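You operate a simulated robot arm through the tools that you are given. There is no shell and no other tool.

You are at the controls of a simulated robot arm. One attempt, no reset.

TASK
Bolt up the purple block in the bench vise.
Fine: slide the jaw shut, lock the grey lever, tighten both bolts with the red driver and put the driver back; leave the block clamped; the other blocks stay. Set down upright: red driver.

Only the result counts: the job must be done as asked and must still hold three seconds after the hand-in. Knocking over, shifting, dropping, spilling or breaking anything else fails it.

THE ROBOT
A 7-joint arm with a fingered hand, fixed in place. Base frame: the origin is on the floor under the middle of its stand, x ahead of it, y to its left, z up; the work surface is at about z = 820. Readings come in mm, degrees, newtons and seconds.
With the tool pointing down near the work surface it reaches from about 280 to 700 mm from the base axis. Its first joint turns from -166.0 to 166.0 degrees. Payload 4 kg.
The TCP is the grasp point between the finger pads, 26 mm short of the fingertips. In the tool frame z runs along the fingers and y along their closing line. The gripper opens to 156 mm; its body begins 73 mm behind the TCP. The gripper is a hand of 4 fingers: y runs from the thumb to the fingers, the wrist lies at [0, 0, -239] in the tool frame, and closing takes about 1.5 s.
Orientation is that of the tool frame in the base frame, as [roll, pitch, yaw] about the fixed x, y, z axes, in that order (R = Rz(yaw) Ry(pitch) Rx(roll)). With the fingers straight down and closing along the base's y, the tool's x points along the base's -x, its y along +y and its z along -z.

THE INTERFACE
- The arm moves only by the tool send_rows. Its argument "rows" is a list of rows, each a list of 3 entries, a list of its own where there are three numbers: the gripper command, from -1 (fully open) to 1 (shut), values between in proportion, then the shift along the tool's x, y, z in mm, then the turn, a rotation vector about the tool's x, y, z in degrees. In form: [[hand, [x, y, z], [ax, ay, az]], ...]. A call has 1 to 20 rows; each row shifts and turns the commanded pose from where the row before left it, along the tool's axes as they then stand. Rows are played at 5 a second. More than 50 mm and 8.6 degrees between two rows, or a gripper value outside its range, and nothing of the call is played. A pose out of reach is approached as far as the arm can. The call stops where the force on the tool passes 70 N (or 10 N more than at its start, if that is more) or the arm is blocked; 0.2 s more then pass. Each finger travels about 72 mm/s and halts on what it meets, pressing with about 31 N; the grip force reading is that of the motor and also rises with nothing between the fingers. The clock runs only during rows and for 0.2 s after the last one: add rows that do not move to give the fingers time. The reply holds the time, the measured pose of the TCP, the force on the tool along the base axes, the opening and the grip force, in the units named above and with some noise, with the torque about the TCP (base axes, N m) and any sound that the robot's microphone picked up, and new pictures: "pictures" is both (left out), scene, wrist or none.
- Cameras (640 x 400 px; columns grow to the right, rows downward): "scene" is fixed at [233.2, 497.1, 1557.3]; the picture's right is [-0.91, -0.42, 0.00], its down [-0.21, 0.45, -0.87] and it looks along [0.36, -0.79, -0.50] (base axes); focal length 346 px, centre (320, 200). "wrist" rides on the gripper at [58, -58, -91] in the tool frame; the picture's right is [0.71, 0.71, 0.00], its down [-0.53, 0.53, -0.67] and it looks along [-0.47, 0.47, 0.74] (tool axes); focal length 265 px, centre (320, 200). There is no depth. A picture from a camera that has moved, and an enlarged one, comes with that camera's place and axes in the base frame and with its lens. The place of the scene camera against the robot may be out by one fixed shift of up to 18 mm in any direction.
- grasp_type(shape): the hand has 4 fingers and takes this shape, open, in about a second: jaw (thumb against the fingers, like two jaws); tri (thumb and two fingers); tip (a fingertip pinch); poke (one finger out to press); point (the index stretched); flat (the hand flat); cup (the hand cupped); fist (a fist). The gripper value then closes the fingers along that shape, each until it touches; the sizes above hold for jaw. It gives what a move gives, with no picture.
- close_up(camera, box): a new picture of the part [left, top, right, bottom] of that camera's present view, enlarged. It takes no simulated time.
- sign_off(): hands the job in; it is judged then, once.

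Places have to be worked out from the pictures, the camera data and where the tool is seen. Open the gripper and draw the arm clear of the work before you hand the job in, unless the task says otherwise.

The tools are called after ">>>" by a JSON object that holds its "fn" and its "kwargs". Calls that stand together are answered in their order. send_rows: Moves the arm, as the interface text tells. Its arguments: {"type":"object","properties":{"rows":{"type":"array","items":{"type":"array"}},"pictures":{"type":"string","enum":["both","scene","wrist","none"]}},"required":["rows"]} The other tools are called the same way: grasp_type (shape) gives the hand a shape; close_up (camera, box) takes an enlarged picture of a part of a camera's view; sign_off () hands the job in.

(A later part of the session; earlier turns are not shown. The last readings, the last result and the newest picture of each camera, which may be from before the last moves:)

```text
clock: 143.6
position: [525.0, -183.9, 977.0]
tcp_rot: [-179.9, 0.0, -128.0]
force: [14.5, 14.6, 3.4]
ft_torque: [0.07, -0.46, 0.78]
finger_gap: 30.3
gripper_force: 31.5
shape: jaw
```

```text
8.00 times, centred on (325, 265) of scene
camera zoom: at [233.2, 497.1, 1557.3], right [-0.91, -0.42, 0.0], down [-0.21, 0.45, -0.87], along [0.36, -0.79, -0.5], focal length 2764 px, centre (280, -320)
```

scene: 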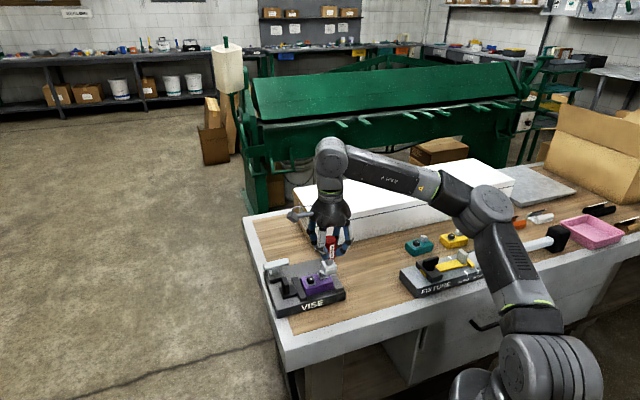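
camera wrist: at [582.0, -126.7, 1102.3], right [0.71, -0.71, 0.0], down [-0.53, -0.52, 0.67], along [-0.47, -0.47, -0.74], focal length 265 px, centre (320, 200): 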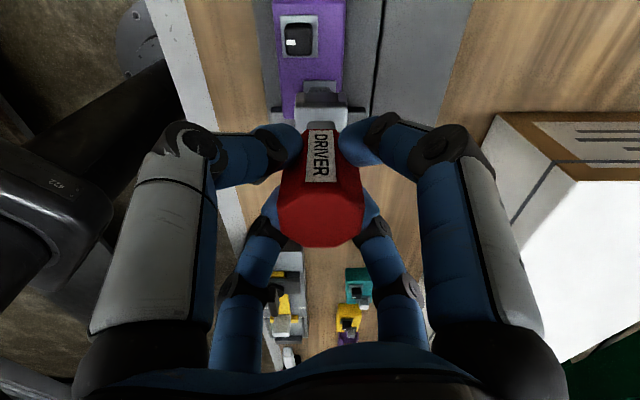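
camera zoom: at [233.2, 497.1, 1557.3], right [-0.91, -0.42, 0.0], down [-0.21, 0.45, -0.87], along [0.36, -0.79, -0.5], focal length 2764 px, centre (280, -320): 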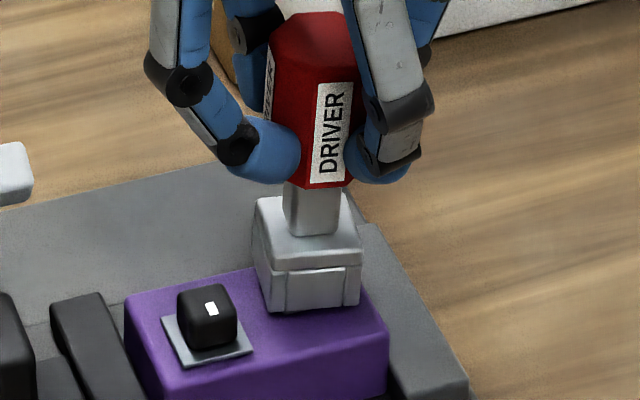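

The torque rises to 0.8 N·m while the socket no longer turns: the white bolt is at its stop. Unwinding slightly to relieve the load and lifting off.

>>> {"fn": "send_rows", "kwargs": {"rows": [[0.8, [0, 0, 0], [0, 0, -4]], [0.8, [0, 0, 0], [0, 0, -4]], [0.8, [0, 0, 0], [0, 0, -3]], [0.8, [0, 0, 0], [0, 0, 0]]], "pictures": "none"}}

>>> {"fn": "close_up", "kwargs": {"camera": "scene", "box": [300, 240, 350, 290]}}

```text
clock: 144.6
position: [523.9, -185.4, 976.8]
tcp_rot: [180.0, -0.2, -117.0]
force: [3.1, 8.9, 11.1]
ft_torque: [0.09, -0.1, 0.03]
finger_gap: 30.9
gripper_force: 31.4
shape: jaw
```

```text
8.00 times, centred on (325, 265) of scene
camera zoom: at [233.2, 497.1, 1557.3], right [-0.91, -0.42, 0.0], down [-0.21, 0.45, -0.87], along [0.36, -0.79, -0.5], focal length 2764 px, centre (280, -320)
```

zoom: 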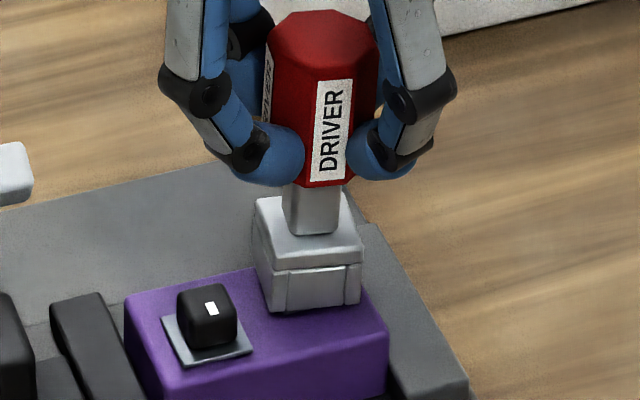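

Torque is back to zero. Lifting the driver straight off the white bolt.

>>> {"fn": "send_rows", "kwargs": {"rows": [[0.8, [0, 0, -4], [0, 0, 0]], [0.8, [0, 0, -6], [0, 0, 0]], [0.8, [0, 0, -10], [0, 0, 0]], [0.8, [0, 0, -15], [0, 0, 0]], [0.8, [0, 0, 0], [0, 0, 0]]], "pictures": "both"}}

>>> {"fn": "close_up", "kwargs": {"camera": "scene", "box": [295, 230, 345, 290]}}

>>> {"fn": "close_up", "kwargs": {"camera": "wrist", "box": [220, 60, 420, 220]}}

```text
clock: 145.8
position: [525.2, -184.2, 1011.7]
tcp_rot: [179.9, 0.0, -117.0]
force: [0.6, 0.5, -1.4]
ft_torque: [-0.01, 0.01, -0.02]
finger_gap: 30.5
gripper_force: 31.1
shape: jaw
camera wrist: at [549.3, -262.5, 1102.6], right [-0.95, -0.31, 0.0], down [-0.23, 0.71, 0.67], along [-0.21, 0.63, -0.74], focal length 265 px, centre (320, 200)
```

scene: 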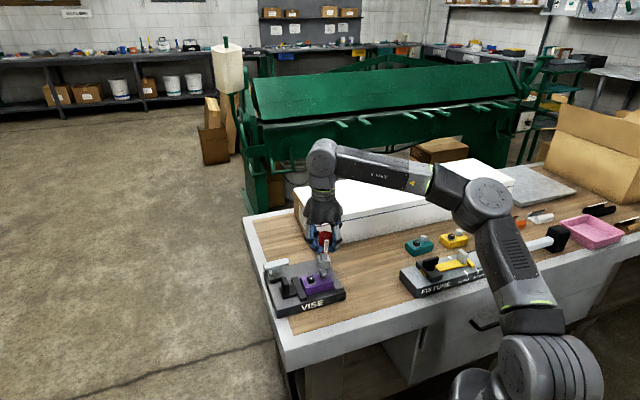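
wrist: 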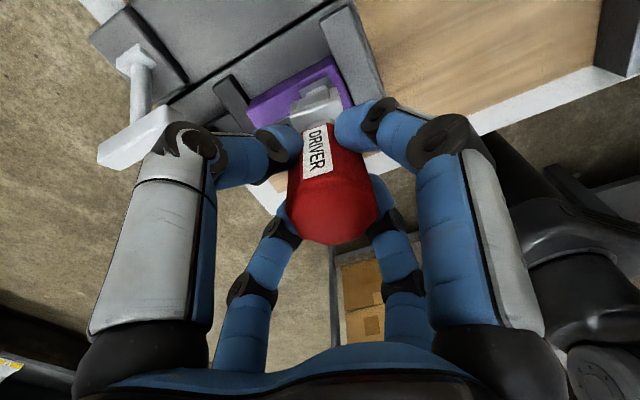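

```text
6.67 times, centred on (320, 260) of scene
camera zoom: at [233.2, 497.1, 1557.3], right [-0.91, -0.42, 0.0], down [-0.21, 0.45, -0.87], along [0.36, -0.79, -0.5], focal length 2303 px, centre (320, -200)
```

zoom: 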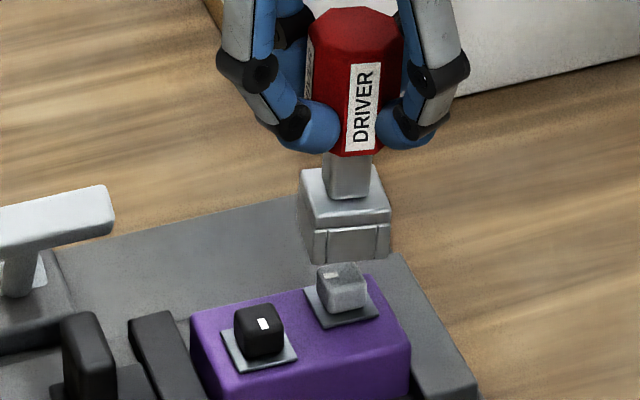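

```text
2.50 times, centred on (320, 140) of wrist
camera zoom: at [549.3, -262.5, 1102.6], right [-0.95, -0.31, 0.0], down [-0.23, 0.71, 0.67], along [-0.21, 0.63, -0.74], focal length 664 px, centre (320, 350)
```

zoom: 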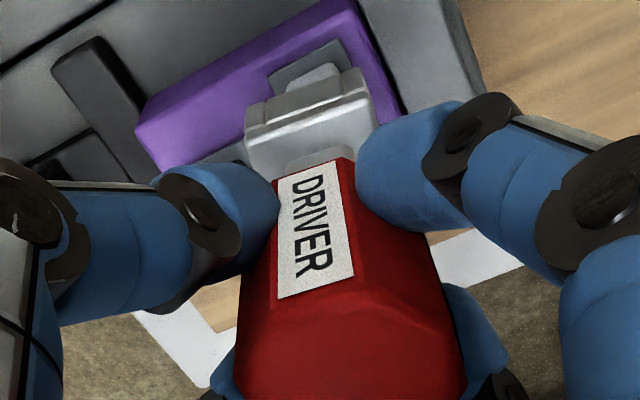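

The white bolt's mark has turned 90°, and it looks tight. The driver, however, now sits slightly turned and tilted in the fingers, so I'll measure that before the second bolt.

>>> {"fn": "close_up", "kwargs": {"camera": "scene", "box": [310, 228, 340, 273]}}

>>> {"fn": "close_up", "kwargs": {"camera": "wrist", "box": [260, 70, 400, 250]}}

>>> {"fn": "close_up", "kwargs": {"camera": "scene", "box": [305, 262, 335, 285]}}

```text
8.89 times, centred on (325, 250) of scene
camera zoom: at [233.2, 497.1, 1557.3], right [-0.91, -0.42, 0.0], down [-0.21, 0.45, -0.87], along [0.36, -0.79, -0.5], focal length 3071 px, centre (276, -249)
```

zoom: 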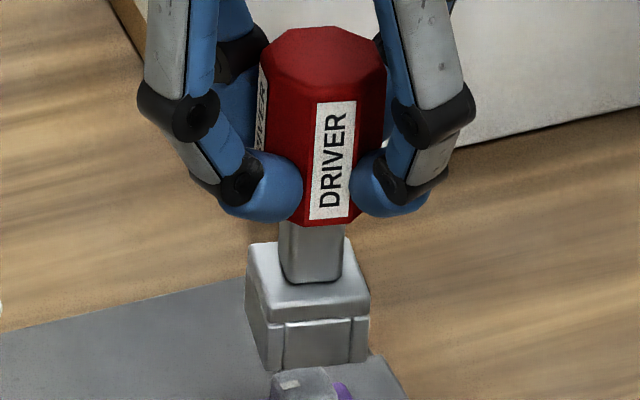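

```text
2.22 times, centred on (330, 160) of wrist
camera zoom: at [549.3, -262.5, 1102.6], right [-0.95, -0.31, 0.0], down [-0.23, 0.71, 0.67], along [-0.21, 0.63, -0.74], focal length 590 px, centre (298, 289)
```

zoom: 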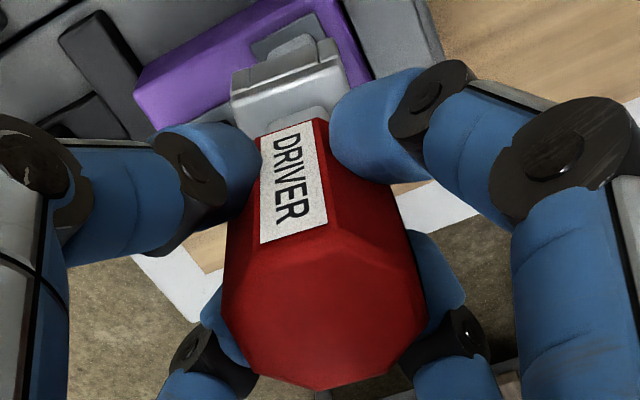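

```text
16.00 times, centred on (320, 274) of scene
camera zoom: at [233.2, 497.1, 1557.3], right [-0.91, -0.42, 0.0], down [-0.21, 0.45, -0.87], along [0.36, -0.79, -0.5], focal length 5527 px, centre (320, -976)
```

zoom: 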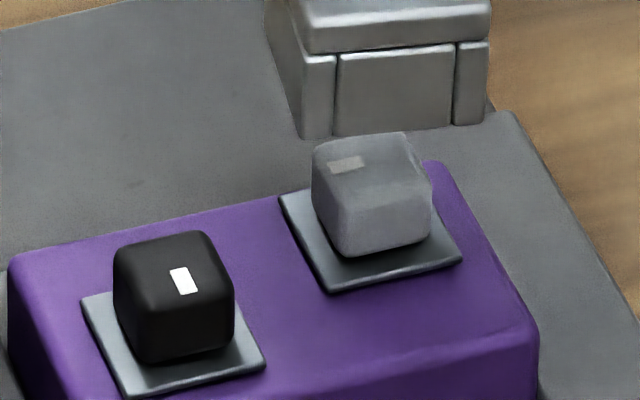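

The white bolt is squared up again after exactly a quarter turn, which fits a hard stop. To get a clean grip I'll set the driver back upright at its spot on the bench, turned to its original heading, and regrip it.

>>> {"fn": "send_rows", "kwargs": {"rows": [[0.8, [0, 0, -20], [0, 0, 0]], [0.8, [39, -13, 0], [0, 0, 0]], [0.8, [39, -13, 0], [0, 0, 0]], [0.8, [39, -13, 0], [0, 0, 0]], [0.8, [38.7, -12.9, 0], [0, 0, 0]], [0.8, [0, 0, 0], [0, 0, -7.7]], [0.8, [0, 0, 0], [0, 0, -7.7]], [0.8, [0, 0, 0], [0, 0, -7.7]], [0.8, [0, 0, 0], [0, 0, -7.7]], [0.8, [0, 0, 0], [0, 0, -7.7]], [0.8, [0, 0, 0], [0, 0, -7.7]], [0.8, [0, 0, 0], [0, 0, -7.7]], [0.8, [0, 0, 0], [0, 0, -7.7]], [0.8, [0, 0, 0], [0, 0, -7.7]], [0.8, [0, 0, 0], [0, 0, -7.7]], [0.8, [0, 0, 0], [0, 0, -7.7]], [0.8, [0, 0, 0], [0, 0, -7.7]], [0.8, [0, 0, 0], [0, 0, -8]], [0.8, [0, 0, 0], [0, 0, 0]]], "pictures": "both"}}

>>> {"fn": "close_up", "kwargs": {"camera": "wrist", "box": [240, 70, 400, 250]}}

>>> {"fn": "close_up", "kwargs": {"camera": "scene", "box": [325, 200, 375, 270]}}

```text
clock: 149.8
position: [500.1, -346.5, 1031.5]
tcp_rot: [179.9, 0.0, -16.5]
force: [0.0, -0.5, -0.7]
ft_torque: [0.01, -0.02, -0.01]
finger_gap: 30.3
gripper_force: 30.9
shape: jaw
camera wrist: at [571.4, -307.1, 1122.7], right [0.48, -0.88, 0.0], down [-0.65, -0.35, 0.67], along [-0.59, -0.32, -0.74], focal length 265 px, centre (320, 200)
```

scene: 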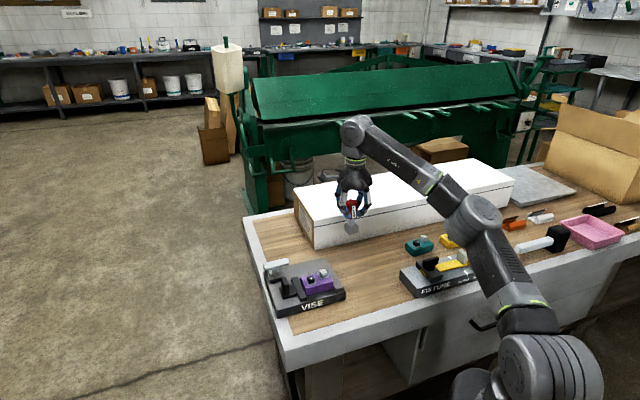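
wrist: 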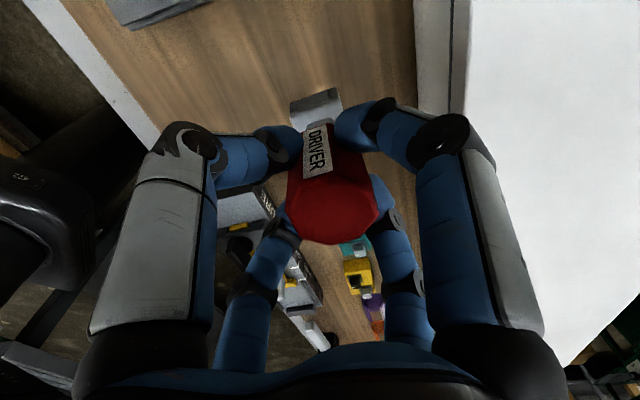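

```text
2.22 times, centred on (320, 160) of wrist
camera zoom: at [571.4, -307.1, 1122.7], right [0.48, -0.88, 0.0], down [-0.65, -0.35, 0.67], along [-0.59, -0.32, -0.74], focal length 590 px, centre (320, 289)
```

zoom: 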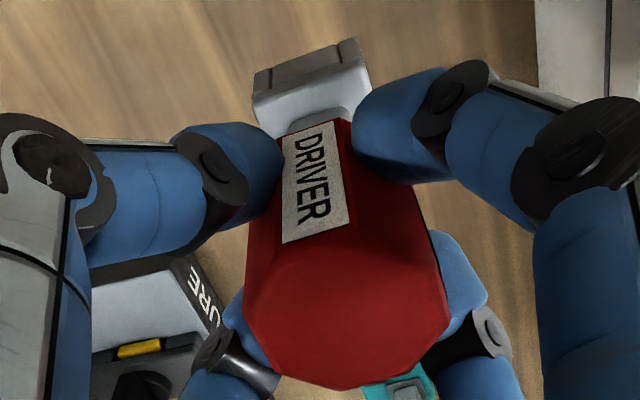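

```text
5.71 times, centred on (350, 235) of scene
camera zoom: at [233.2, 497.1, 1557.3], right [-0.91, -0.42, 0.0], down [-0.21, 0.45, -0.87], along [0.36, -0.79, -0.5], focal length 1974 px, centre (149, 0)
```

zoom: 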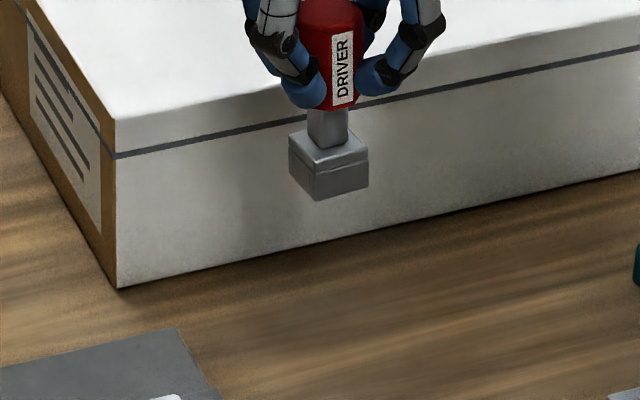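

The socket is back square with the bench. Lowering to the bench and feeling for contact.

>>> {"fn": "send_rows", "kwargs": {"rows": [[0.8, [0, 0, 40], [0, 0, 0]], [0.8, [0, 0, 40], [0, 0, 0]], [0.8, [0, 0, 30], [0, 0, 0]], [0.8, [0, 0, 5], [0, 0, 0]], [0.8, [0, 0, 0], [0, 0, 0]]], "pictures": "none"}}

>>> {"fn": "close_up", "kwargs": {"camera": "scene", "box": [325, 225, 375, 275]}}

```text
clock: 151.0
position: [500.4, -347.3, 915.9]
tcp_rot: [179.9, 0.0, -16.5]
force: [0.4, -0.5, -0.8]
ft_torque: [-0.02, 0.04, 0.0]
finger_gap: 30.7
gripper_force: 30.8
shape: jaw
```

```text
8.00 times, centred on (350, 250) of scene
camera zoom: at [233.2, 497.1, 1557.3], right [-0.91, -0.42, 0.0], down [-0.21, 0.45, -0.87], along [0.36, -0.79, -0.5], focal length 2764 px, centre (80, -200)
```

zoom: 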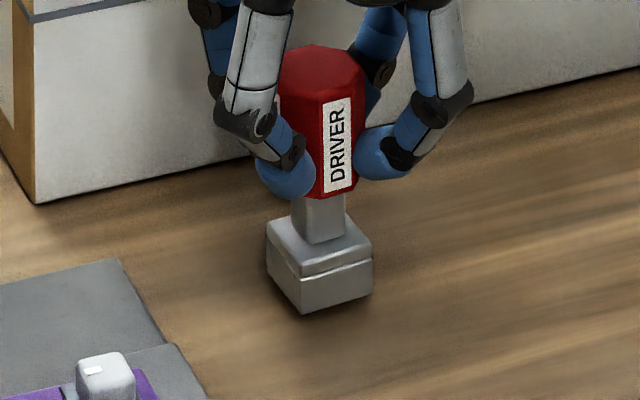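

>>> {"fn": "send_rows", "kwargs": {"rows": [[0.8, [0, 0, 3], [0, 0, 0]], [0.8, [0, 0, 1.5], [0, 0, 0]], [0.8, [0, 0, 1.5], [0, 0, 0]], [0.8, [0, 0, 1], [0, 0, 0]], [0.8, [0, 0, 0], [0, 0, 0]]], "pictures": "none"}}

>>> {"fn": "close_up", "kwargs": {"camera": "scene", "box": [325, 225, 375, 275]}}

```text
clock: 152.2
position: [499.8, -346.9, 909.7]
tcp_rot: [180.0, 0.1, -16.6]
force: [-0.4, -0.2, -1.4]
ft_torque: [0.02, -0.01, -0.03]
finger_gap: 30.6
gripper_force: 31.3
shape: jaw
```

```text
8.00 times, centred on (350, 250) of scene
camera zoom: at [233.2, 497.1, 1557.3], right [-0.91, -0.42, 0.0], down [-0.21, 0.45, -0.87], along [0.36, -0.79, -0.5], focal length 2764 px, centre (80, -200)
```

zoom: 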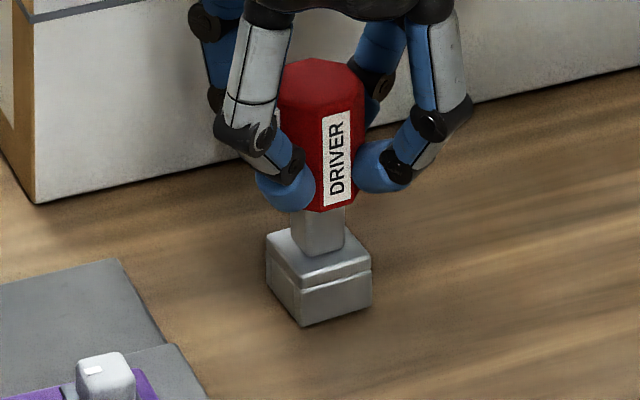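

>>> {"fn": "send_rows", "kwargs": {"rows": [[0.8, [0, 0, 1], [0, 0, 0]], [0.8, [0, 0, 1], [0, 0, 0]], [0.8, [0, 0, 0], [0, 0, 0]]], "pictures": "none"}}

```text
clock: 153.0
position: [499.4, -346.7, 909.3]
tcp_rot: [179.9, -0.1, -16.6]
force: [-3.6, 0.0, 15.1]
ft_torque: [0.05, -0.11, 0.01]
finger_gap: 30.6
gripper_force: 31.1
shape: jaw
```

Contact with the bench (15 N). Easing 1 mm, opening, and rising clear to look at how it stands.

>>> {"fn": "send_rows", "kwargs": {"rows": [[0.8, [0, 0, -0.8], [0, 0, 0]], [0.5, [0, 0, 0], [0, 0, 0]], [0.3, [0, 0, 0], [0, 0, 0]], [0.0, [0, 0, 0], [0, 0, 0]], [-0.5, [0, 0, 0], [0, 0, 0]], [-1, [0, 0, 0], [0, 0, 0]], [-1, [0, 0, 0], [0, 0, 0]], [-1, [0, 0, 0], [0, 0, 0]], [-1, [0, 0, 0], [0, 0, 0]]], "pictures": "wrist"}}

>>> {"fn": "close_up", "kwargs": {"camera": "scene", "box": [325, 225, 375, 275]}}

```text
clock: 155.0
position: [500.6, -346.7, 908.1]
tcp_rot: [179.9, 0.0, -16.5]
force: [-0.1, -0.2, 0.1]
ft_torque: [0.0, 0.0, -0.02]
finger_gap: 155.5
gripper_force: 0.1
shape: jaw
camera wrist: at [571.7, -307.7, 999.5], right [0.48, -0.88, 0.0], down [-0.65, -0.35, 0.67], along [-0.59, -0.32, -0.74], focal length 265 px, centre (320, 200)
```

wrist: 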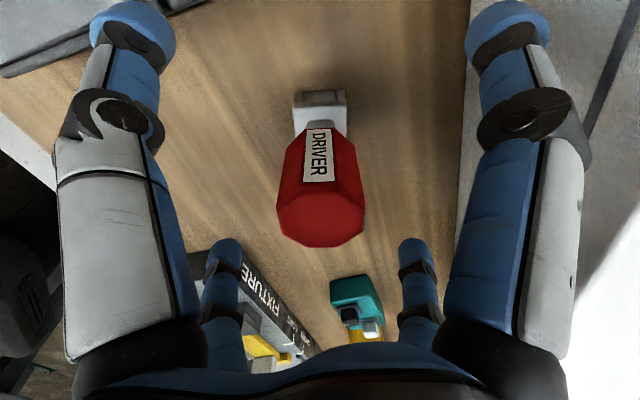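

```text
8.00 times, centred on (350, 250) of scene
camera zoom: at [233.2, 497.1, 1557.3], right [-0.91, -0.42, 0.0], down [-0.21, 0.45, -0.87], along [0.36, -0.79, -0.5], focal length 2764 px, centre (80, -200)
```

zoom: 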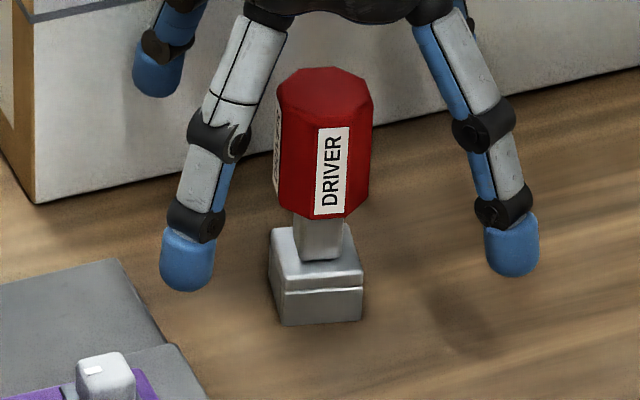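

It stands upright, turned by the same 16.5° as the hand, so I can regrip it directly with the same relative fit. Closing again.

>>> {"fn": "send_rows", "kwargs": {"rows": [[-1, [-1.2, 1.2, 0], [0, 0, 0]], [0.0, [0, 0, 0], [0, 0, 0]], [0.4, [0, 0, 0], [0, 0, 0]], [0.8, [0, 0, 0], [0, 0, 0]], [0.8, [0, 0, 0], [0, 0, 0]], [0.8, [0, 0, 0], [0, 0, 0]], [0.8, [0, 0, 0], [0, 0, 0]], [0.8, [0, 0, 0], [0, 0, 0]], [0.8, [0, 0, 0], [0, 0, 0]], [0.8, [0, 0, 0], [0, 0, 0]]], "pictures": "wrist"}}

>>> {"fn": "close_up", "kwargs": {"camera": "scene", "box": [325, 225, 375, 275]}}

```text
clock: 157.2
position: [498.7, -347.5, 909.1]
tcp_rot: [179.8, 0.0, -16.7]
force: [-0.4, 0.1, 0.4]
ft_torque: [0.03, 0.01, 0.05]
finger_gap: 31.3
gripper_force: 30.9
shape: jaw
camera wrist: at [570.3, -308.5, 999.5], right [0.48, -0.88, 0.0], down [-0.65, -0.35, 0.67], along [-0.59, -0.32, -0.74], focal length 265 px, centre (320, 200)
```

wrist: 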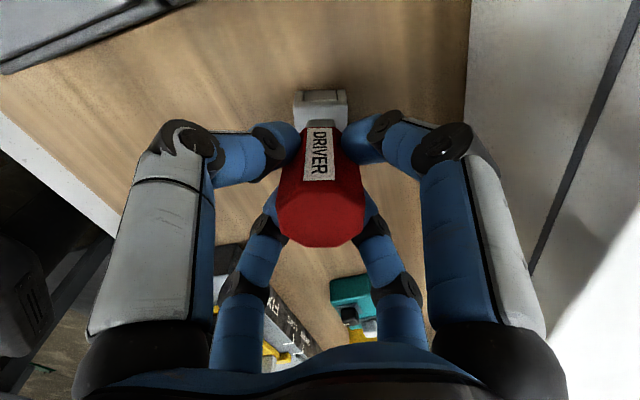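

```text
8.00 times, centred on (350, 250) of scene
camera zoom: at [233.2, 497.1, 1557.3], right [-0.91, -0.42, 0.0], down [-0.21, 0.45, -0.87], along [0.36, -0.79, -0.5], focal length 2764 px, centre (80, -200)
```

zoom: 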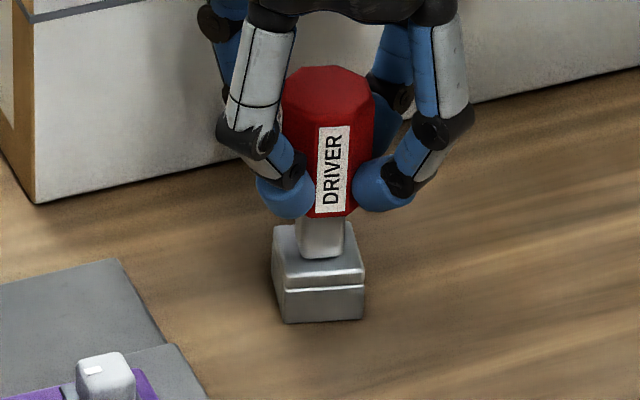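

Clean, centred grip again. Lifting, turning to yaw 0 and carrying it over the black bolt for an alignment check.

>>> {"fn": "send_rows", "kwargs": {"rows": [[0.8, [0, 0, -10], [0, 0, 0]], [0.8, [0, 0, -25], [0, 0, 0]], [0.8, [0, 0, -40], [0, 0, 0]], [0.8, [0, 0, -45], [0, 0, 0]], [0.8, [0, 0, 0], [0, 0, -8.3]], [0.8, [0, 0, 0], [0, 0, -8.3]], [0.8, [9, -40, 0], [0, 0, 0]], [0.8, [9, -41, 0], [0, 0, 0]], [0.8, [9, -41, 0], [0, 0, 0]], [0.8, [9, -41, 0], [0, 0, 0]], [0.8, [9, -39.5, 0], [0, 0, 0]], [0.8, [0, 0, 0], [0, 0, 0]]], "pictures": "wrist"}}

>>> {"fn": "close_up", "kwargs": {"camera": "wrist", "box": [240, 0, 400, 140]}}

>>> {"fn": "close_up", "kwargs": {"camera": "scene", "box": [290, 225, 335, 290]}}

```text
clock: 159.8
position: [544.7, -143.6, 1029.6]
tcp_rot: [179.9, 0.1, 0.0]
force: [-0.1, -0.2, -1.0]
ft_torque: [0.0, -0.01, -0.05]
finger_gap: 31.5
gripper_force: 30.4
shape: jaw
camera wrist: at [601.3, -86.1, 1119.7], right [0.71, -0.71, 0.0], down [-0.53, -0.52, 0.67], along [-0.47, -0.47, -0.74], focal length 265 px, centre (320, 200)
```

wrist: 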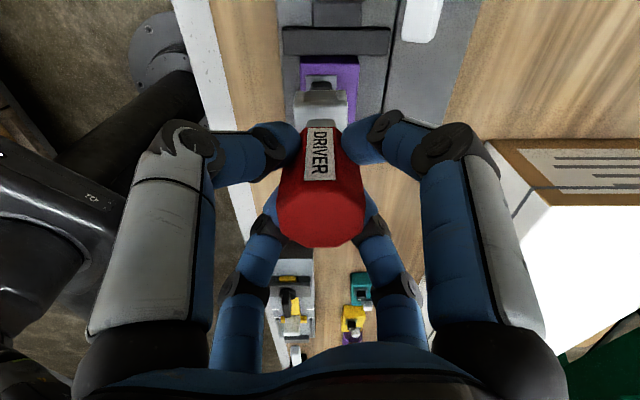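

```text
2.86 times, centred on (320, 70) of wrist
camera zoom: at [601.3, -86.1, 1119.7], right [0.71, -0.71, 0.0], down [-0.53, -0.52, 0.67], along [-0.47, -0.47, -0.74], focal length 758 px, centre (320, 571)
```

zoom: 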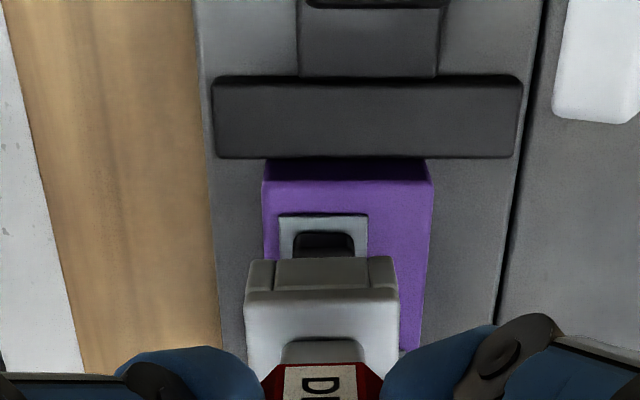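

```text
6.15 times, centred on (312, 258) of scene
camera zoom: at [233.2, 497.1, 1557.3], right [-0.91, -0.42, 0.0], down [-0.21, 0.45, -0.87], along [0.36, -0.79, -0.5], focal length 2126 px, centre (366, -154)
```

zoom: 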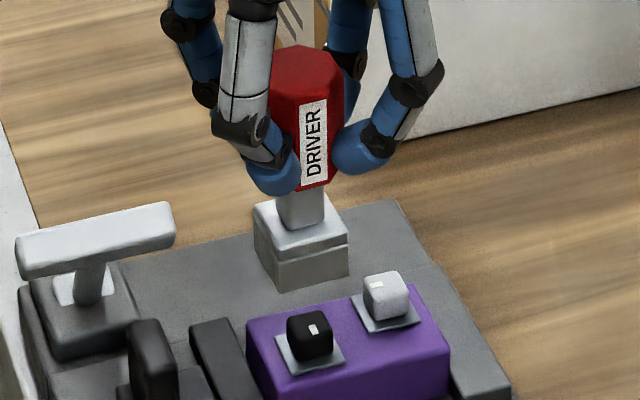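

By the wrist view the socket is about 1.2 mm too far along +e1. Correcting and lowering to just above the head for a finer check.

>>> {"fn": "send_rows", "kwargs": {"rows": [[0.8, [-0.5, 1.2, 10], [0, 0, 0]], [0.8, [0, 0, 12], [0, 0, 0]], [0.8, [0, 0, 10], [0, 0, 0]], [0.8, [0, 0, 0], [0, 0, 0]]], "pictures": "none"}}

>>> {"fn": "close_up", "kwargs": {"camera": "wrist", "box": [270, 40, 370, 140]}}

>>> {"fn": "close_up", "kwargs": {"camera": "scene", "box": [297, 258, 321, 286]}}

```text
clock: 160.8
position: [543.8, -146.0, 997.1]
tcp_rot: [179.8, 0.1, 0.1]
force: [0.0, 0.1, -1.9]
ft_torque: [0.0, 0.02, 0.01]
finger_gap: 31.5
gripper_force: 30.9
shape: jaw
```

```text
4.00 times, centred on (320, 90) of wrist
camera zoom: at [600.7, -88.2, 1087.3], right [0.71, -0.71, 0.0], down [-0.53, -0.52, 0.67], along [-0.47, -0.47, -0.74], focal length 1062 px, centre (320, 640)
```

zoom: 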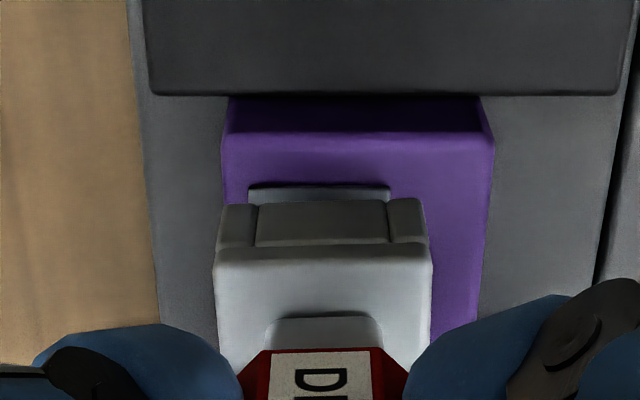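

```text
14.29 times, centred on (309, 272) of scene
camera zoom: at [233.2, 497.1, 1557.3], right [-0.91, -0.42, 0.0], down [-0.21, 0.45, -0.87], along [0.36, -0.79, -0.5], focal length 4935 px, centre (477, -829)
```

zoom: 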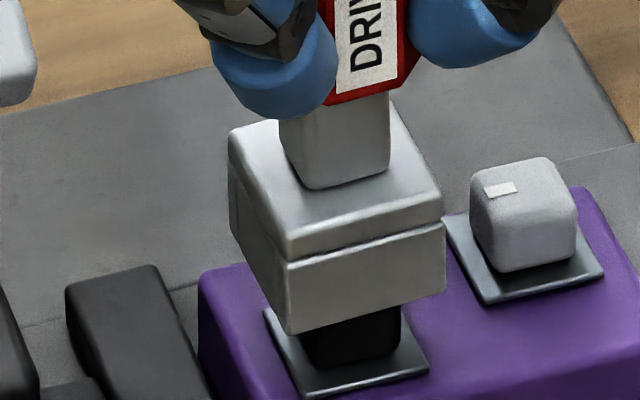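

Now within 0.7 mm and 1–2° of the black bolt. Small correction and lowering over the head in small steps.

>>> {"fn": "send_rows", "kwargs": {"rows": [[0.8, [-0.7, 0.1, 2], [0, 0, 0]], [0.8, [0, 0, 3], [0, 0, 0]], [0.8, [0, 0, 3], [0, 0, 0]], [0.8, [0, 0, 3], [0, 0, 0]], [0.8, [0, 0, 0], [0, 0, 0]]], "pictures": "none"}}

>>> {"fn": "close_up", "kwargs": {"camera": "scene", "box": [297, 258, 321, 286]}}

```text
clock: 162.0
position: [543.3, -145.1, 984.7]
tcp_rot: [179.9, 0.2, -0.1]
force: [0.3, 1.1, -1.1]
ft_torque: [-0.03, 0.0, -0.04]
finger_gap: 31.4
gripper_force: 30.9
shape: jaw
```

```text
14.29 times, centred on (309, 272) of scene
camera zoom: at [233.2, 497.1, 1557.3], right [-0.91, -0.42, 0.0], down [-0.21, 0.45, -0.87], along [0.36, -0.79, -0.5], focal length 4935 px, centre (477, -829)
```

zoom: 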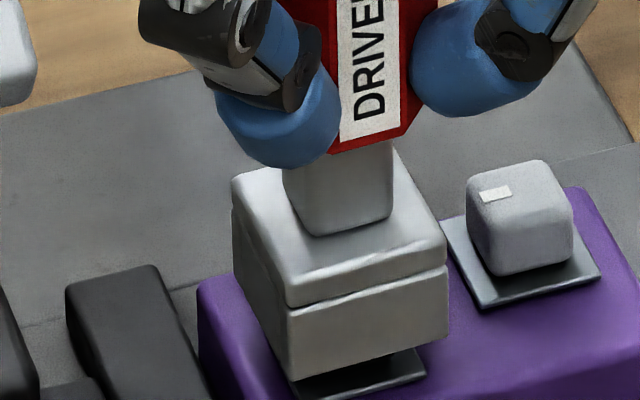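

>>> {"fn": "send_rows", "kwargs": {"rows": [[0.8, [0, 0, 3], [0, 0, 0]], [0.8, [0, 0, 2], [0, 0, 0]], [0.8, [0, 0, 1.5], [0, 0, 0]], [0.8, [0, 0, 1], [0, 0, 0]], [0.8, [0, 0, 1], [0, 0, 0]], [0.8, [0, 0, 0], [0, 0, 0]]], "pictures": "none"}}

>>> {"fn": "close_up", "kwargs": {"camera": "scene", "box": [290, 240, 340, 290]}}

```text
clock: 163.4
position: [543.0, -145.7, 976.7]
tcp_rot: [179.9, 0.0, -0.1]
force: [-0.2, 0.4, -2.0]
ft_torque: [-0.03, 0.04, -0.01]
finger_gap: 31.5
gripper_force: 31.1
shape: jaw
```

```text
8.00 times, centred on (315, 265) of scene
camera zoom: at [233.2, 497.1, 1557.3], right [-0.91, -0.42, 0.0], down [-0.21, 0.45, -0.87], along [0.36, -0.79, -0.5], focal length 2764 px, centre (360, -320)
```

zoom: 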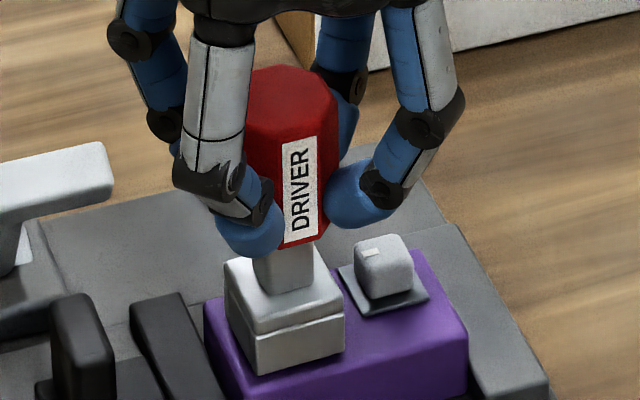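

>>> {"fn": "send_rows", "kwargs": {"rows": [[0.8, [0, 0, 1], [0, 0, 0]], [0.8, [0, 0, 1], [0, 0, 0]], [0.8, [0, 0, 0], [0, 0, 0]]], "pictures": "none"}}

```text
clock: 164.2
position: [542.9, -144.9, 975.4]
tcp_rot: [179.8, 0.0, -0.1]
force: [0.3, -1.1, 7.1]
ft_torque: [0.02, 0.02, 0.04]
finger_gap: 31.6
gripper_force: 31.0
shape: jaw
```

Seated on the black bolt. Turning clockwise 60°.

>>> {"fn": "send_rows", "kwargs": {"rows": [[0.8, [0, 0, 0], [0, 0, 5]], [0.8, [0, 0, 0], [0, 0, 5]], [0.8, [0, 0, 0], [0, 0, 5]], [0.8, [0, 0, 0], [0, 0, 5]], [0.8, [0, 0, 0], [0, 0, 5]], [0.8, [0, 0, 0], [0, 0, 5]], [0.8, [0, 0, 0], [0, 0, 5]], [0.8, [0, 0, 0], [0, 0, 5]], [0.8, [0, 0, 0], [0, 0, 5]], [0.8, [0, 0, 0], [0, 0, 5]], [0.8, [0, 0, 0], [0, 0, 5]], [0.8, [0, 0, 0], [0, 0, 5]], [0.8, [0, 0, 0], [0, 0, 0]]], "pictures": "none"}}

>>> {"fn": "close_up", "kwargs": {"camera": "scene", "box": [290, 240, 340, 290]}}

```text
clock: 167.0
position: [542.9, -146.6, 975.7]
tcp_rot: [179.9, 0.0, -60.1]
force: [2.3, 7.2, 15.4]
ft_torque: [0.3, -0.16, 0.05]
finger_gap: 31.8
gripper_force: 31.1
shape: jaw
```

```text
8.00 times, centred on (315, 265) of scene
camera zoom: at [233.2, 497.1, 1557.3], right [-0.91, -0.42, 0.0], down [-0.21, 0.45, -0.87], along [0.36, -0.79, -0.5], focal length 2764 px, centre (360, -320)
```

zoom: 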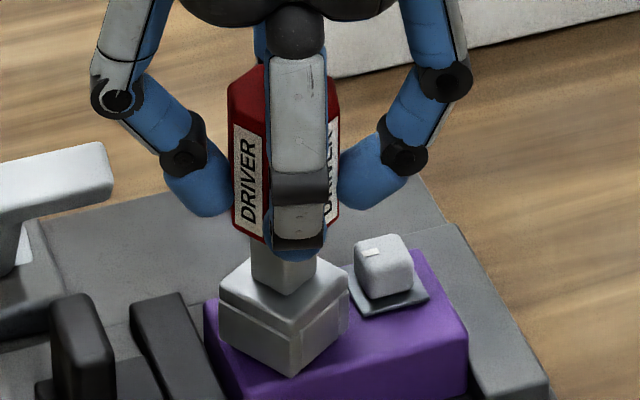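

Turning smoothly; easing the down-force slightly and continuing 30°.

>>> {"fn": "send_rows", "kwargs": {"rows": [[0.8, [0, 0, -0.7], [0, 0, 5]], [0.8, [0, 0, 0], [0, 0, 5]], [0.8, [0, 0, 0], [0, 0, 5]], [0.8, [0, 0, 0], [0, 0, 5]], [0.8, [0, 0, 0], [0, 0, 5]], [0.8, [0, 0, 0], [0, 0, 5]], [0.8, [0, 0, 0], [0, 0, 0]]], "pictures": "none"}}

>>> {"fn": "close_up", "kwargs": {"camera": "scene", "box": [290, 240, 340, 290]}}

```text
clock: 168.6
position: [542.2, -146.2, 976.5]
tcp_rot: [180.0, 0.0, -90.0]
force: [3.1, 10.6, 11.5]
ft_torque: [0.34, -0.26, 0.23]
finger_gap: 31.6
gripper_force: 30.4
shape: jaw
```

```text
8.00 times, centred on (315, 265) of scene
camera zoom: at [233.2, 497.1, 1557.3], right [-0.91, -0.42, 0.0], down [-0.21, 0.45, -0.87], along [0.36, -0.79, -0.5], focal length 2764 px, centre (360, -320)
```

zoom: 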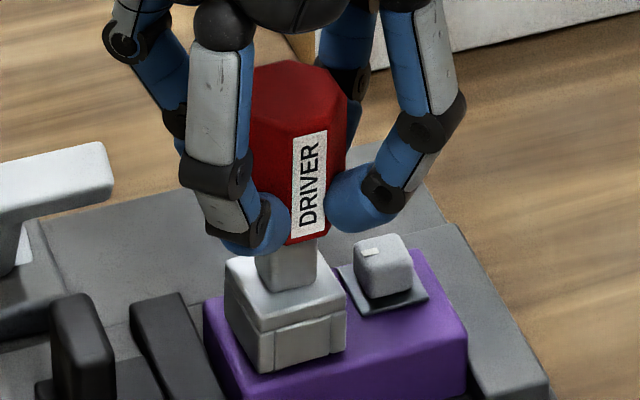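

>>> {"fn": "send_rows", "kwargs": {"rows": [[0.8, [0, 0, 0], [0, 0, 5]], [0.8, [0, 0, 0], [0, 0, 5]], [0.8, [0, 0, 0], [0, 0, 5]], [0.8, [0, 0, 0], [0, 0, 5]], [0.8, [0, 0, 0], [0, 0, 5]], [0.8, [0, 0, 0], [0, 0, 5]], [0.8, [0, 0, 0], [0, 0, 0]]], "pictures": "none"}}

>>> {"fn": "close_up", "kwargs": {"camera": "scene", "box": [290, 240, 340, 290]}}

```text
clock: 170.2
position: [543.7, -143.7, 975.9]
tcp_rot: [-180.0, 0.1, -119.9]
force: [10.5, 19.0, 17.3]
ft_torque: [0.22, -0.37, 0.68]
finger_gap: 32.3
gripper_force: 31.2
shape: jaw
```

```text
8.00 times, centred on (315, 265) of scene
camera zoom: at [233.2, 497.1, 1557.3], right [-0.91, -0.42, 0.0], down [-0.21, 0.45, -0.87], along [0.36, -0.79, -0.5], focal length 2764 px, centre (360, -320)
```

zoom: 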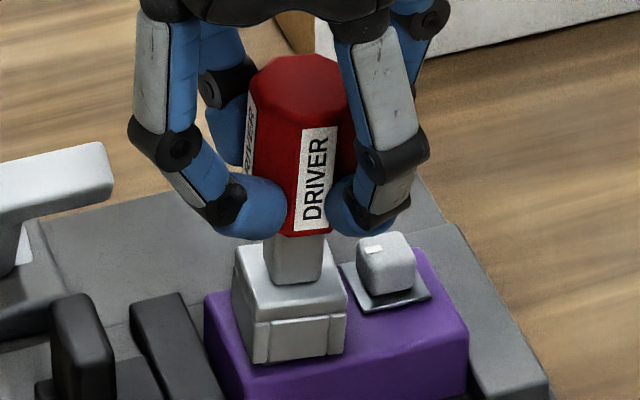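

Torque 0.68 N·m with the socket lagging, just like the white bolt. One last 6° to be sure, then unwind.

>>> {"fn": "send_rows", "kwargs": {"rows": [[0.8, [0, 0, -0.5], [0, 0, 3]], [0.8, [0, 0, 0], [0, 0, 3]], [0.8, [0, 0, 0], [0, 0, 0]]], "pictures": "none"}}

>>> {"fn": "close_up", "kwargs": {"camera": "scene", "box": [290, 240, 340, 290]}}

```text
clock: 171.0
position: [544.4, -144.5, 977.2]
tcp_rot: [-179.8, 0.2, -126.0]
force: [14.0, 19.8, 12.6]
ft_torque: [0.2, -0.41, 0.79]
finger_gap: 32.3
gripper_force: 30.8
shape: jaw
```

```text
8.00 times, centred on (315, 265) of scene
camera zoom: at [233.2, 497.1, 1557.3], right [-0.91, -0.42, 0.0], down [-0.21, 0.45, -0.87], along [0.36, -0.79, -0.5], focal length 2764 px, centre (360, -320)
```

zoom: 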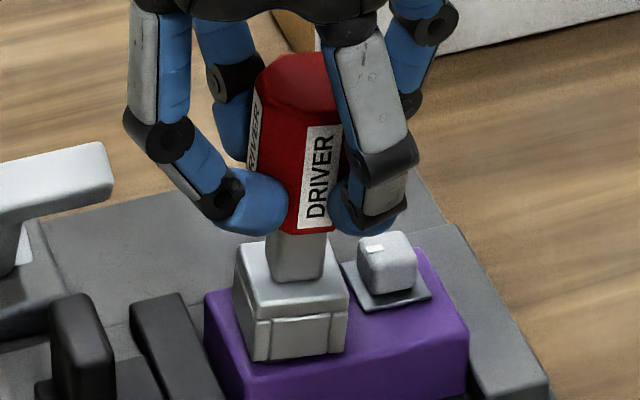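

Black bolt at its stop (0.79 N·m, no more movement). Unwinding and lifting off.

>>> {"fn": "send_rows", "kwargs": {"rows": [[0.8, [0, 0, 0], [0, 0, -4]], [0.8, [0, 0, 0], [0, 0, -4]], [0.8, [0, 0, 0], [0, 0, -3]], [0.8, [0, 0, 0], [0, 0, 0]]], "pictures": "none"}}

>>> {"fn": "send_rows", "kwargs": {"rows": [[0.8, [0, 0, -4], [0, 0, 0]], [0.8, [0, 0, -6], [0, 0, 0]], [0.8, [0, 0, -10], [0, 0, 0]], [0.8, [0, 0, -20], [0, 0, 0]], [0.8, [0, 0, -20], [0, 0, 0]], [0.8, [0, 0, 0], [0, 0, 0]]], "pictures": "both"}}

>>> {"fn": "close_up", "kwargs": {"camera": "scene", "box": [290, 262, 340, 290]}}

>>> {"fn": "close_up", "kwargs": {"camera": "scene", "box": [285, 220, 345, 295]}}

```text
clock: 172.0
position: [542.9, -146.3, 976.4]
tcp_rot: [-179.9, -0.1, -115.0]
force: [3.8, 14.4, 19.8]
ft_torque: [0.23, -0.07, 0.09]
finger_gap: 32.7
gripper_force: 31.1
shape: jaw
```

```text
clock: 173.4
position: [543.0, -147.6, 1035.0]
tcp_rot: [180.0, 0.0, -115.0]
force: [-0.5, -0.5, -1.6]
ft_torque: [0.0, 0.02, 0.0]
finger_gap: 32.1
gripper_force: 31.2
shape: jaw
camera wrist: at [570.1, -223.3, 1127.2], right [-0.94, -0.34, 0.0], down [-0.25, 0.7, 0.67], along [-0.23, 0.63, -0.74], focal length 265 px, centre (320, 200)
```

scene: 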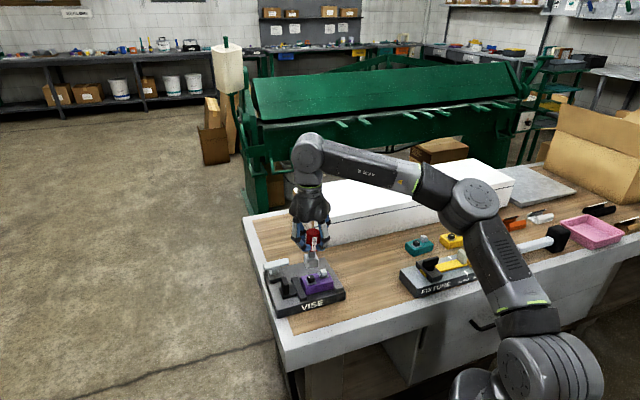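
wrist: 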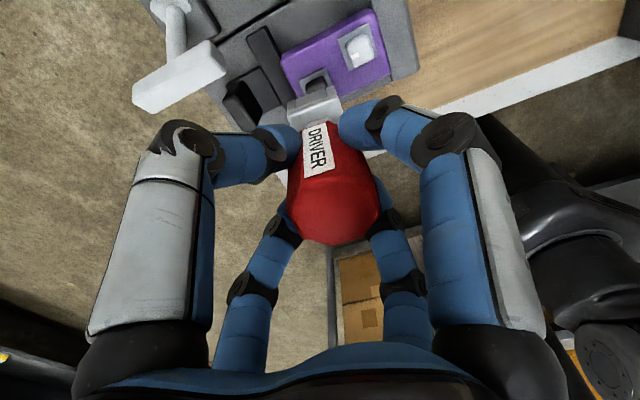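

```text
12.80 times, centred on (315, 276) of scene
camera zoom: at [233.2, 497.1, 1557.3], right [-0.91, -0.42, 0.0], down [-0.21, 0.45, -0.87], along [0.36, -0.79, -0.5], focal length 4422 px, centre (384, -773)
```

zoom: 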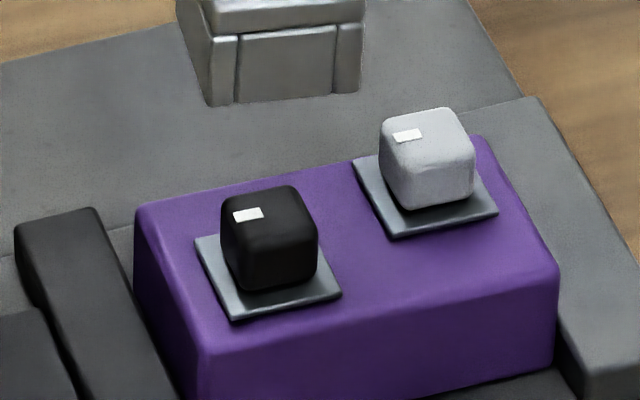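

```text
5.33 times, centred on (315, 258) of scene
camera zoom: at [233.2, 497.1, 1557.3], right [-0.91, -0.42, 0.0], down [-0.21, 0.45, -0.87], along [0.36, -0.79, -0.5], focal length 1842 px, centre (347, -107)
```

zoom: 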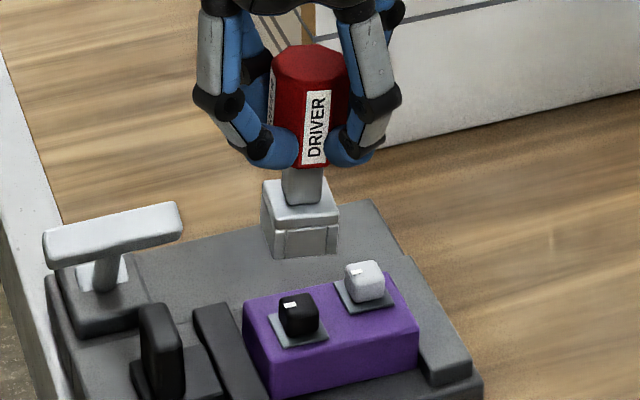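

Both bolts now show the same quarter-turn marks. Carrying the driver back to its spot and turning it to its original heading.

>>> {"fn": "send_rows", "kwargs": {"rows": [[0.8, [39.3, -9.3, 0], [0, 0, 0]], [0.8, [39.3, -9.3, 0], [0, 0, 0]], [0.8, [39.3, -9.3, 0], [0, 0, 0]], [0.8, [39.3, -9.3, 0], [0, 0, 0]], [0.8, [39.3, -9.2, 0], [0, 0, 0]], [0.8, [0, 0, 0], [0, 0, -7.7]], [0.8, [0, 0, 0], [0, 0, -7.7]], [0.8, [0, 0, 0], [0, 0, -7.7]], [0.8, [0, 0, 0], [0, 0, -7.7]], [0.8, [0, 0, 0], [0, 0, -7.7]], [0.8, [0, 0, 0], [0, 0, -7.7]], [0.8, [0, 0, 0], [0, 0, -7.7]], [0.8, [0, 0, 0], [0, 0, -7.7]], [0.8, [0, 0, 0], [0, 0, -7.7]], [0.8, [0, 0, 0], [0, 0, -7.7]], [0.8, [0, 0, 0], [0, 0, -7.7]], [0.8, [0, 0, 0], [0, 0, -7.7]], [0.8, [0, 0, 0], [0, 0, -7.7]], [0.8, [0, 0, 0], [0, 0, 0]]], "pictures": "both"}}

>>> {"fn": "close_up", "kwargs": {"camera": "scene", "box": [325, 200, 375, 270]}}

```text
clock: 177.4
position: [500.8, -344.2, 1036.1]
tcp_rot: [179.9, 0.0, -14.8]
force: [0.1, -0.4, -1.3]
ft_torque: [0.02, -0.03, 0.0]
finger_gap: 31.8
gripper_force: 30.7
shape: jaw
camera wrist: at [571.7, -302.6, 1127.3], right [0.5, -0.86, 0.0], down [-0.64, -0.37, 0.67], along [-0.58, -0.34, -0.74], focal length 265 px, centre (320, 200)
```

scene: 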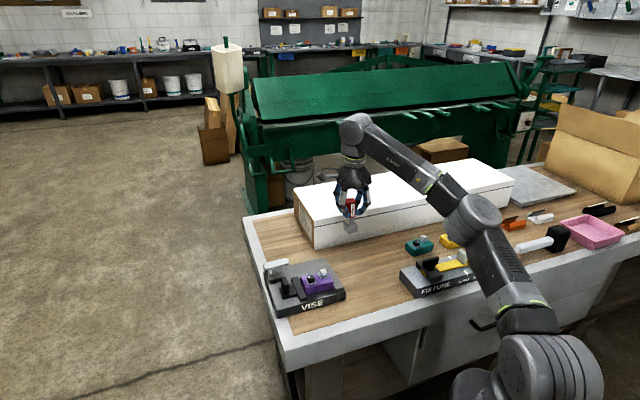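
wrist: 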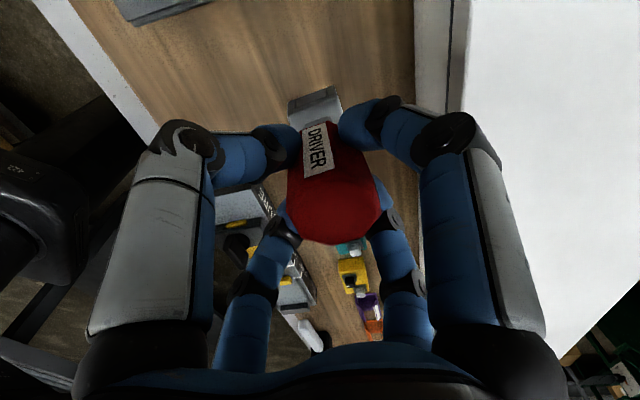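

```text
5.71 times, centred on (350, 235) of scene
camera zoom: at [233.2, 497.1, 1557.3], right [-0.91, -0.42, 0.0], down [-0.21, 0.45, -0.87], along [0.36, -0.79, -0.5], focal length 1974 px, centre (149, 0)
```

zoom: 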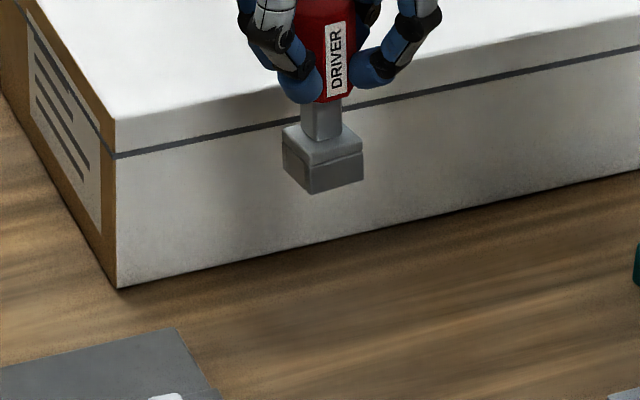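

The socket is square again. Lowering toward the bench and comparing with its original footprint.

>>> {"fn": "send_rows", "kwargs": {"rows": [[0.8, [0, 0, 40], [0, 0, 0]], [0.8, [0, 0, 40], [0, 0, 0]], [0.8, [0, 0, 30], [0, 0, 0]], [0.8, [0, 0, 10], [0, 0, 0]], [0.8, [0, 0, 0], [0, 0, 0]]], "pictures": "none"}}

>>> {"fn": "close_up", "kwargs": {"camera": "scene", "box": [325, 225, 375, 275]}}

```text
clock: 178.6
position: [502.0, -344.9, 916.3]
tcp_rot: [179.9, 0.0, -14.9]
force: [-0.6, -1.0, -1.1]
ft_torque: [-0.02, -0.02, -0.02]
finger_gap: 31.8
gripper_force: 31.1
shape: jaw
```

```text
8.00 times, centred on (350, 250) of scene
camera zoom: at [233.2, 497.1, 1557.3], right [-0.91, -0.42, 0.0], down [-0.21, 0.45, -0.87], along [0.36, -0.79, -0.5], focal length 2764 px, centre (80, -200)
```

zoom: 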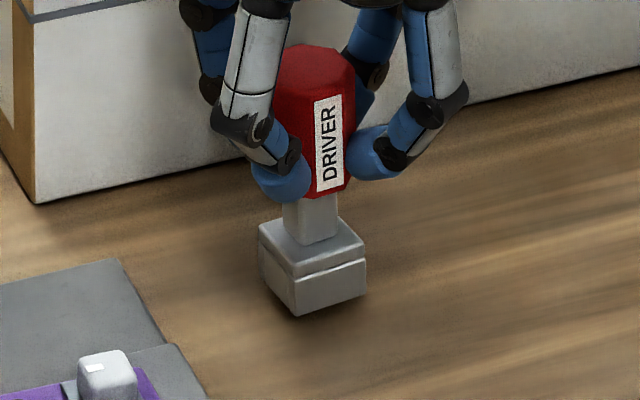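

The footprint matches the original within 1–2 mm. Lowering the last millimetres to contact.

>>> {"fn": "send_rows", "kwargs": {"rows": [[0.8, [0, 0, 3], [0, 0, 0]], [0.8, [0, 0, 2], [0, 0, 0]], [0.8, [0, 0, 1], [0, 0, 0]], [0.8, [0, 0, 1], [0, 0, 0]], [0.8, [0, 0, 0], [0, 0, 0]]], "pictures": "none"}}

```text
clock: 179.8
position: [501.7, -344.0, 908.9]
tcp_rot: [179.9, 0.0, -14.8]
force: [0.5, 1.2, -1.0]
ft_torque: [0.0, 0.03, -0.02]
finger_gap: 31.9
gripper_force: 31.0
shape: jaw
```

>>> {"fn": "send_rows", "kwargs": {"rows": [[0.8, [0, 0, 1], [0, 0, 0]], [0.8, [0, 0, 1], [0, 0, 0]], [0.8, [0, 0, 0], [0, 0, 0]]], "pictures": "none"}}

>>> {"fn": "close_up", "kwargs": {"camera": "scene", "box": [325, 225, 375, 275]}}

```text
clock: 180.6
position: [501.7, -345.5, 907.3]
tcp_rot: [180.0, 0.0, -15.0]
force: [-1.9, 0.0, 8.1]
ft_torque: [-0.01, -0.07, 0.0]
finger_gap: 31.9
gripper_force: 31.2
shape: jaw
```

```text
8.00 times, centred on (350, 250) of scene
camera zoom: at [233.2, 497.1, 1557.3], right [-0.91, -0.42, 0.0], down [-0.21, 0.45, -0.87], along [0.36, -0.79, -0.5], focal length 2764 px, centre (80, -200)
```

zoom: 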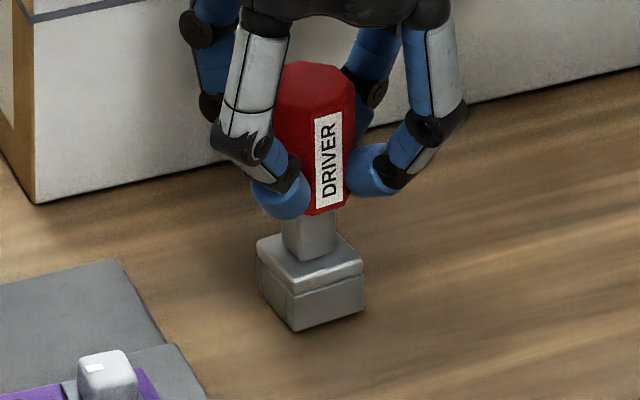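

Resting on the bench (8 N). Releasing gently as before.

>>> {"fn": "send_rows", "kwargs": {"rows": [[0.8, [0, 0, -0.5], [0, 0, 0]], [0.5, [0, 0, 0], [0, 0, 0]], [0.3, [0, 0, 0], [0, 0, 0]], [0.0, [0, 0, 0], [0, 0, 0]], [-0.5, [0, 0, 0], [0, 0, 0]], [-1, [0, 0, 0], [0, 0, 0]], [-1, [0, 0, 0], [0, 0, 0]], [-1, [0, 0, 0], [0, 0, 0]], [-1, [0, 0, 0], [0, 0, 0]]], "pictures": "wrist"}}

>>> {"fn": "close_up", "kwargs": {"camera": "scene", "box": [325, 225, 375, 275]}}

```text
clock: 182.6
position: [501.8, -344.4, 906.9]
tcp_rot: [179.8, 0.0, -14.9]
force: [0.3, 0.4, 0.1]
ft_torque: [-0.01, 0.0, -0.01]
finger_gap: 155.8
gripper_force: 0.1
shape: jaw
camera wrist: at [571.5, -303.1, 998.6], right [0.5, -0.87, 0.0], down [-0.64, -0.37, 0.67], along [-0.58, -0.34, -0.74], focal length 265 px, centre (320, 200)
```

wrist: 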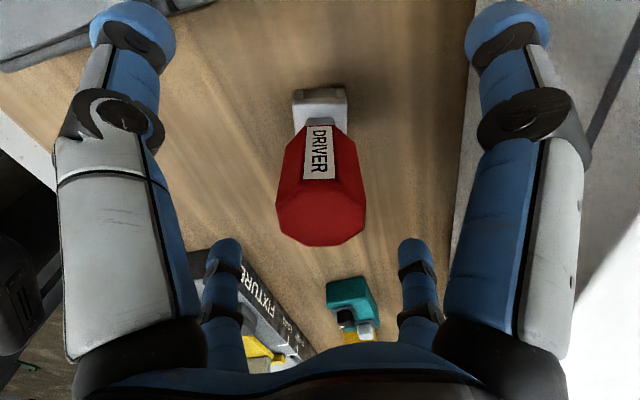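

```text
8.00 times, centred on (350, 250) of scene
camera zoom: at [233.2, 497.1, 1557.3], right [-0.91, -0.42, 0.0], down [-0.21, 0.45, -0.87], along [0.36, -0.79, -0.5], focal length 2764 px, centre (80, -200)
```

zoom: 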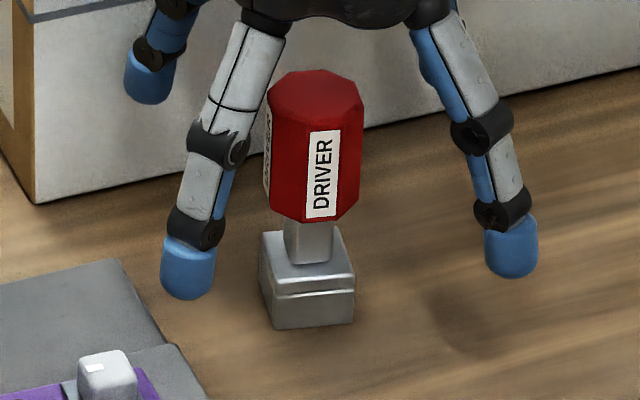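

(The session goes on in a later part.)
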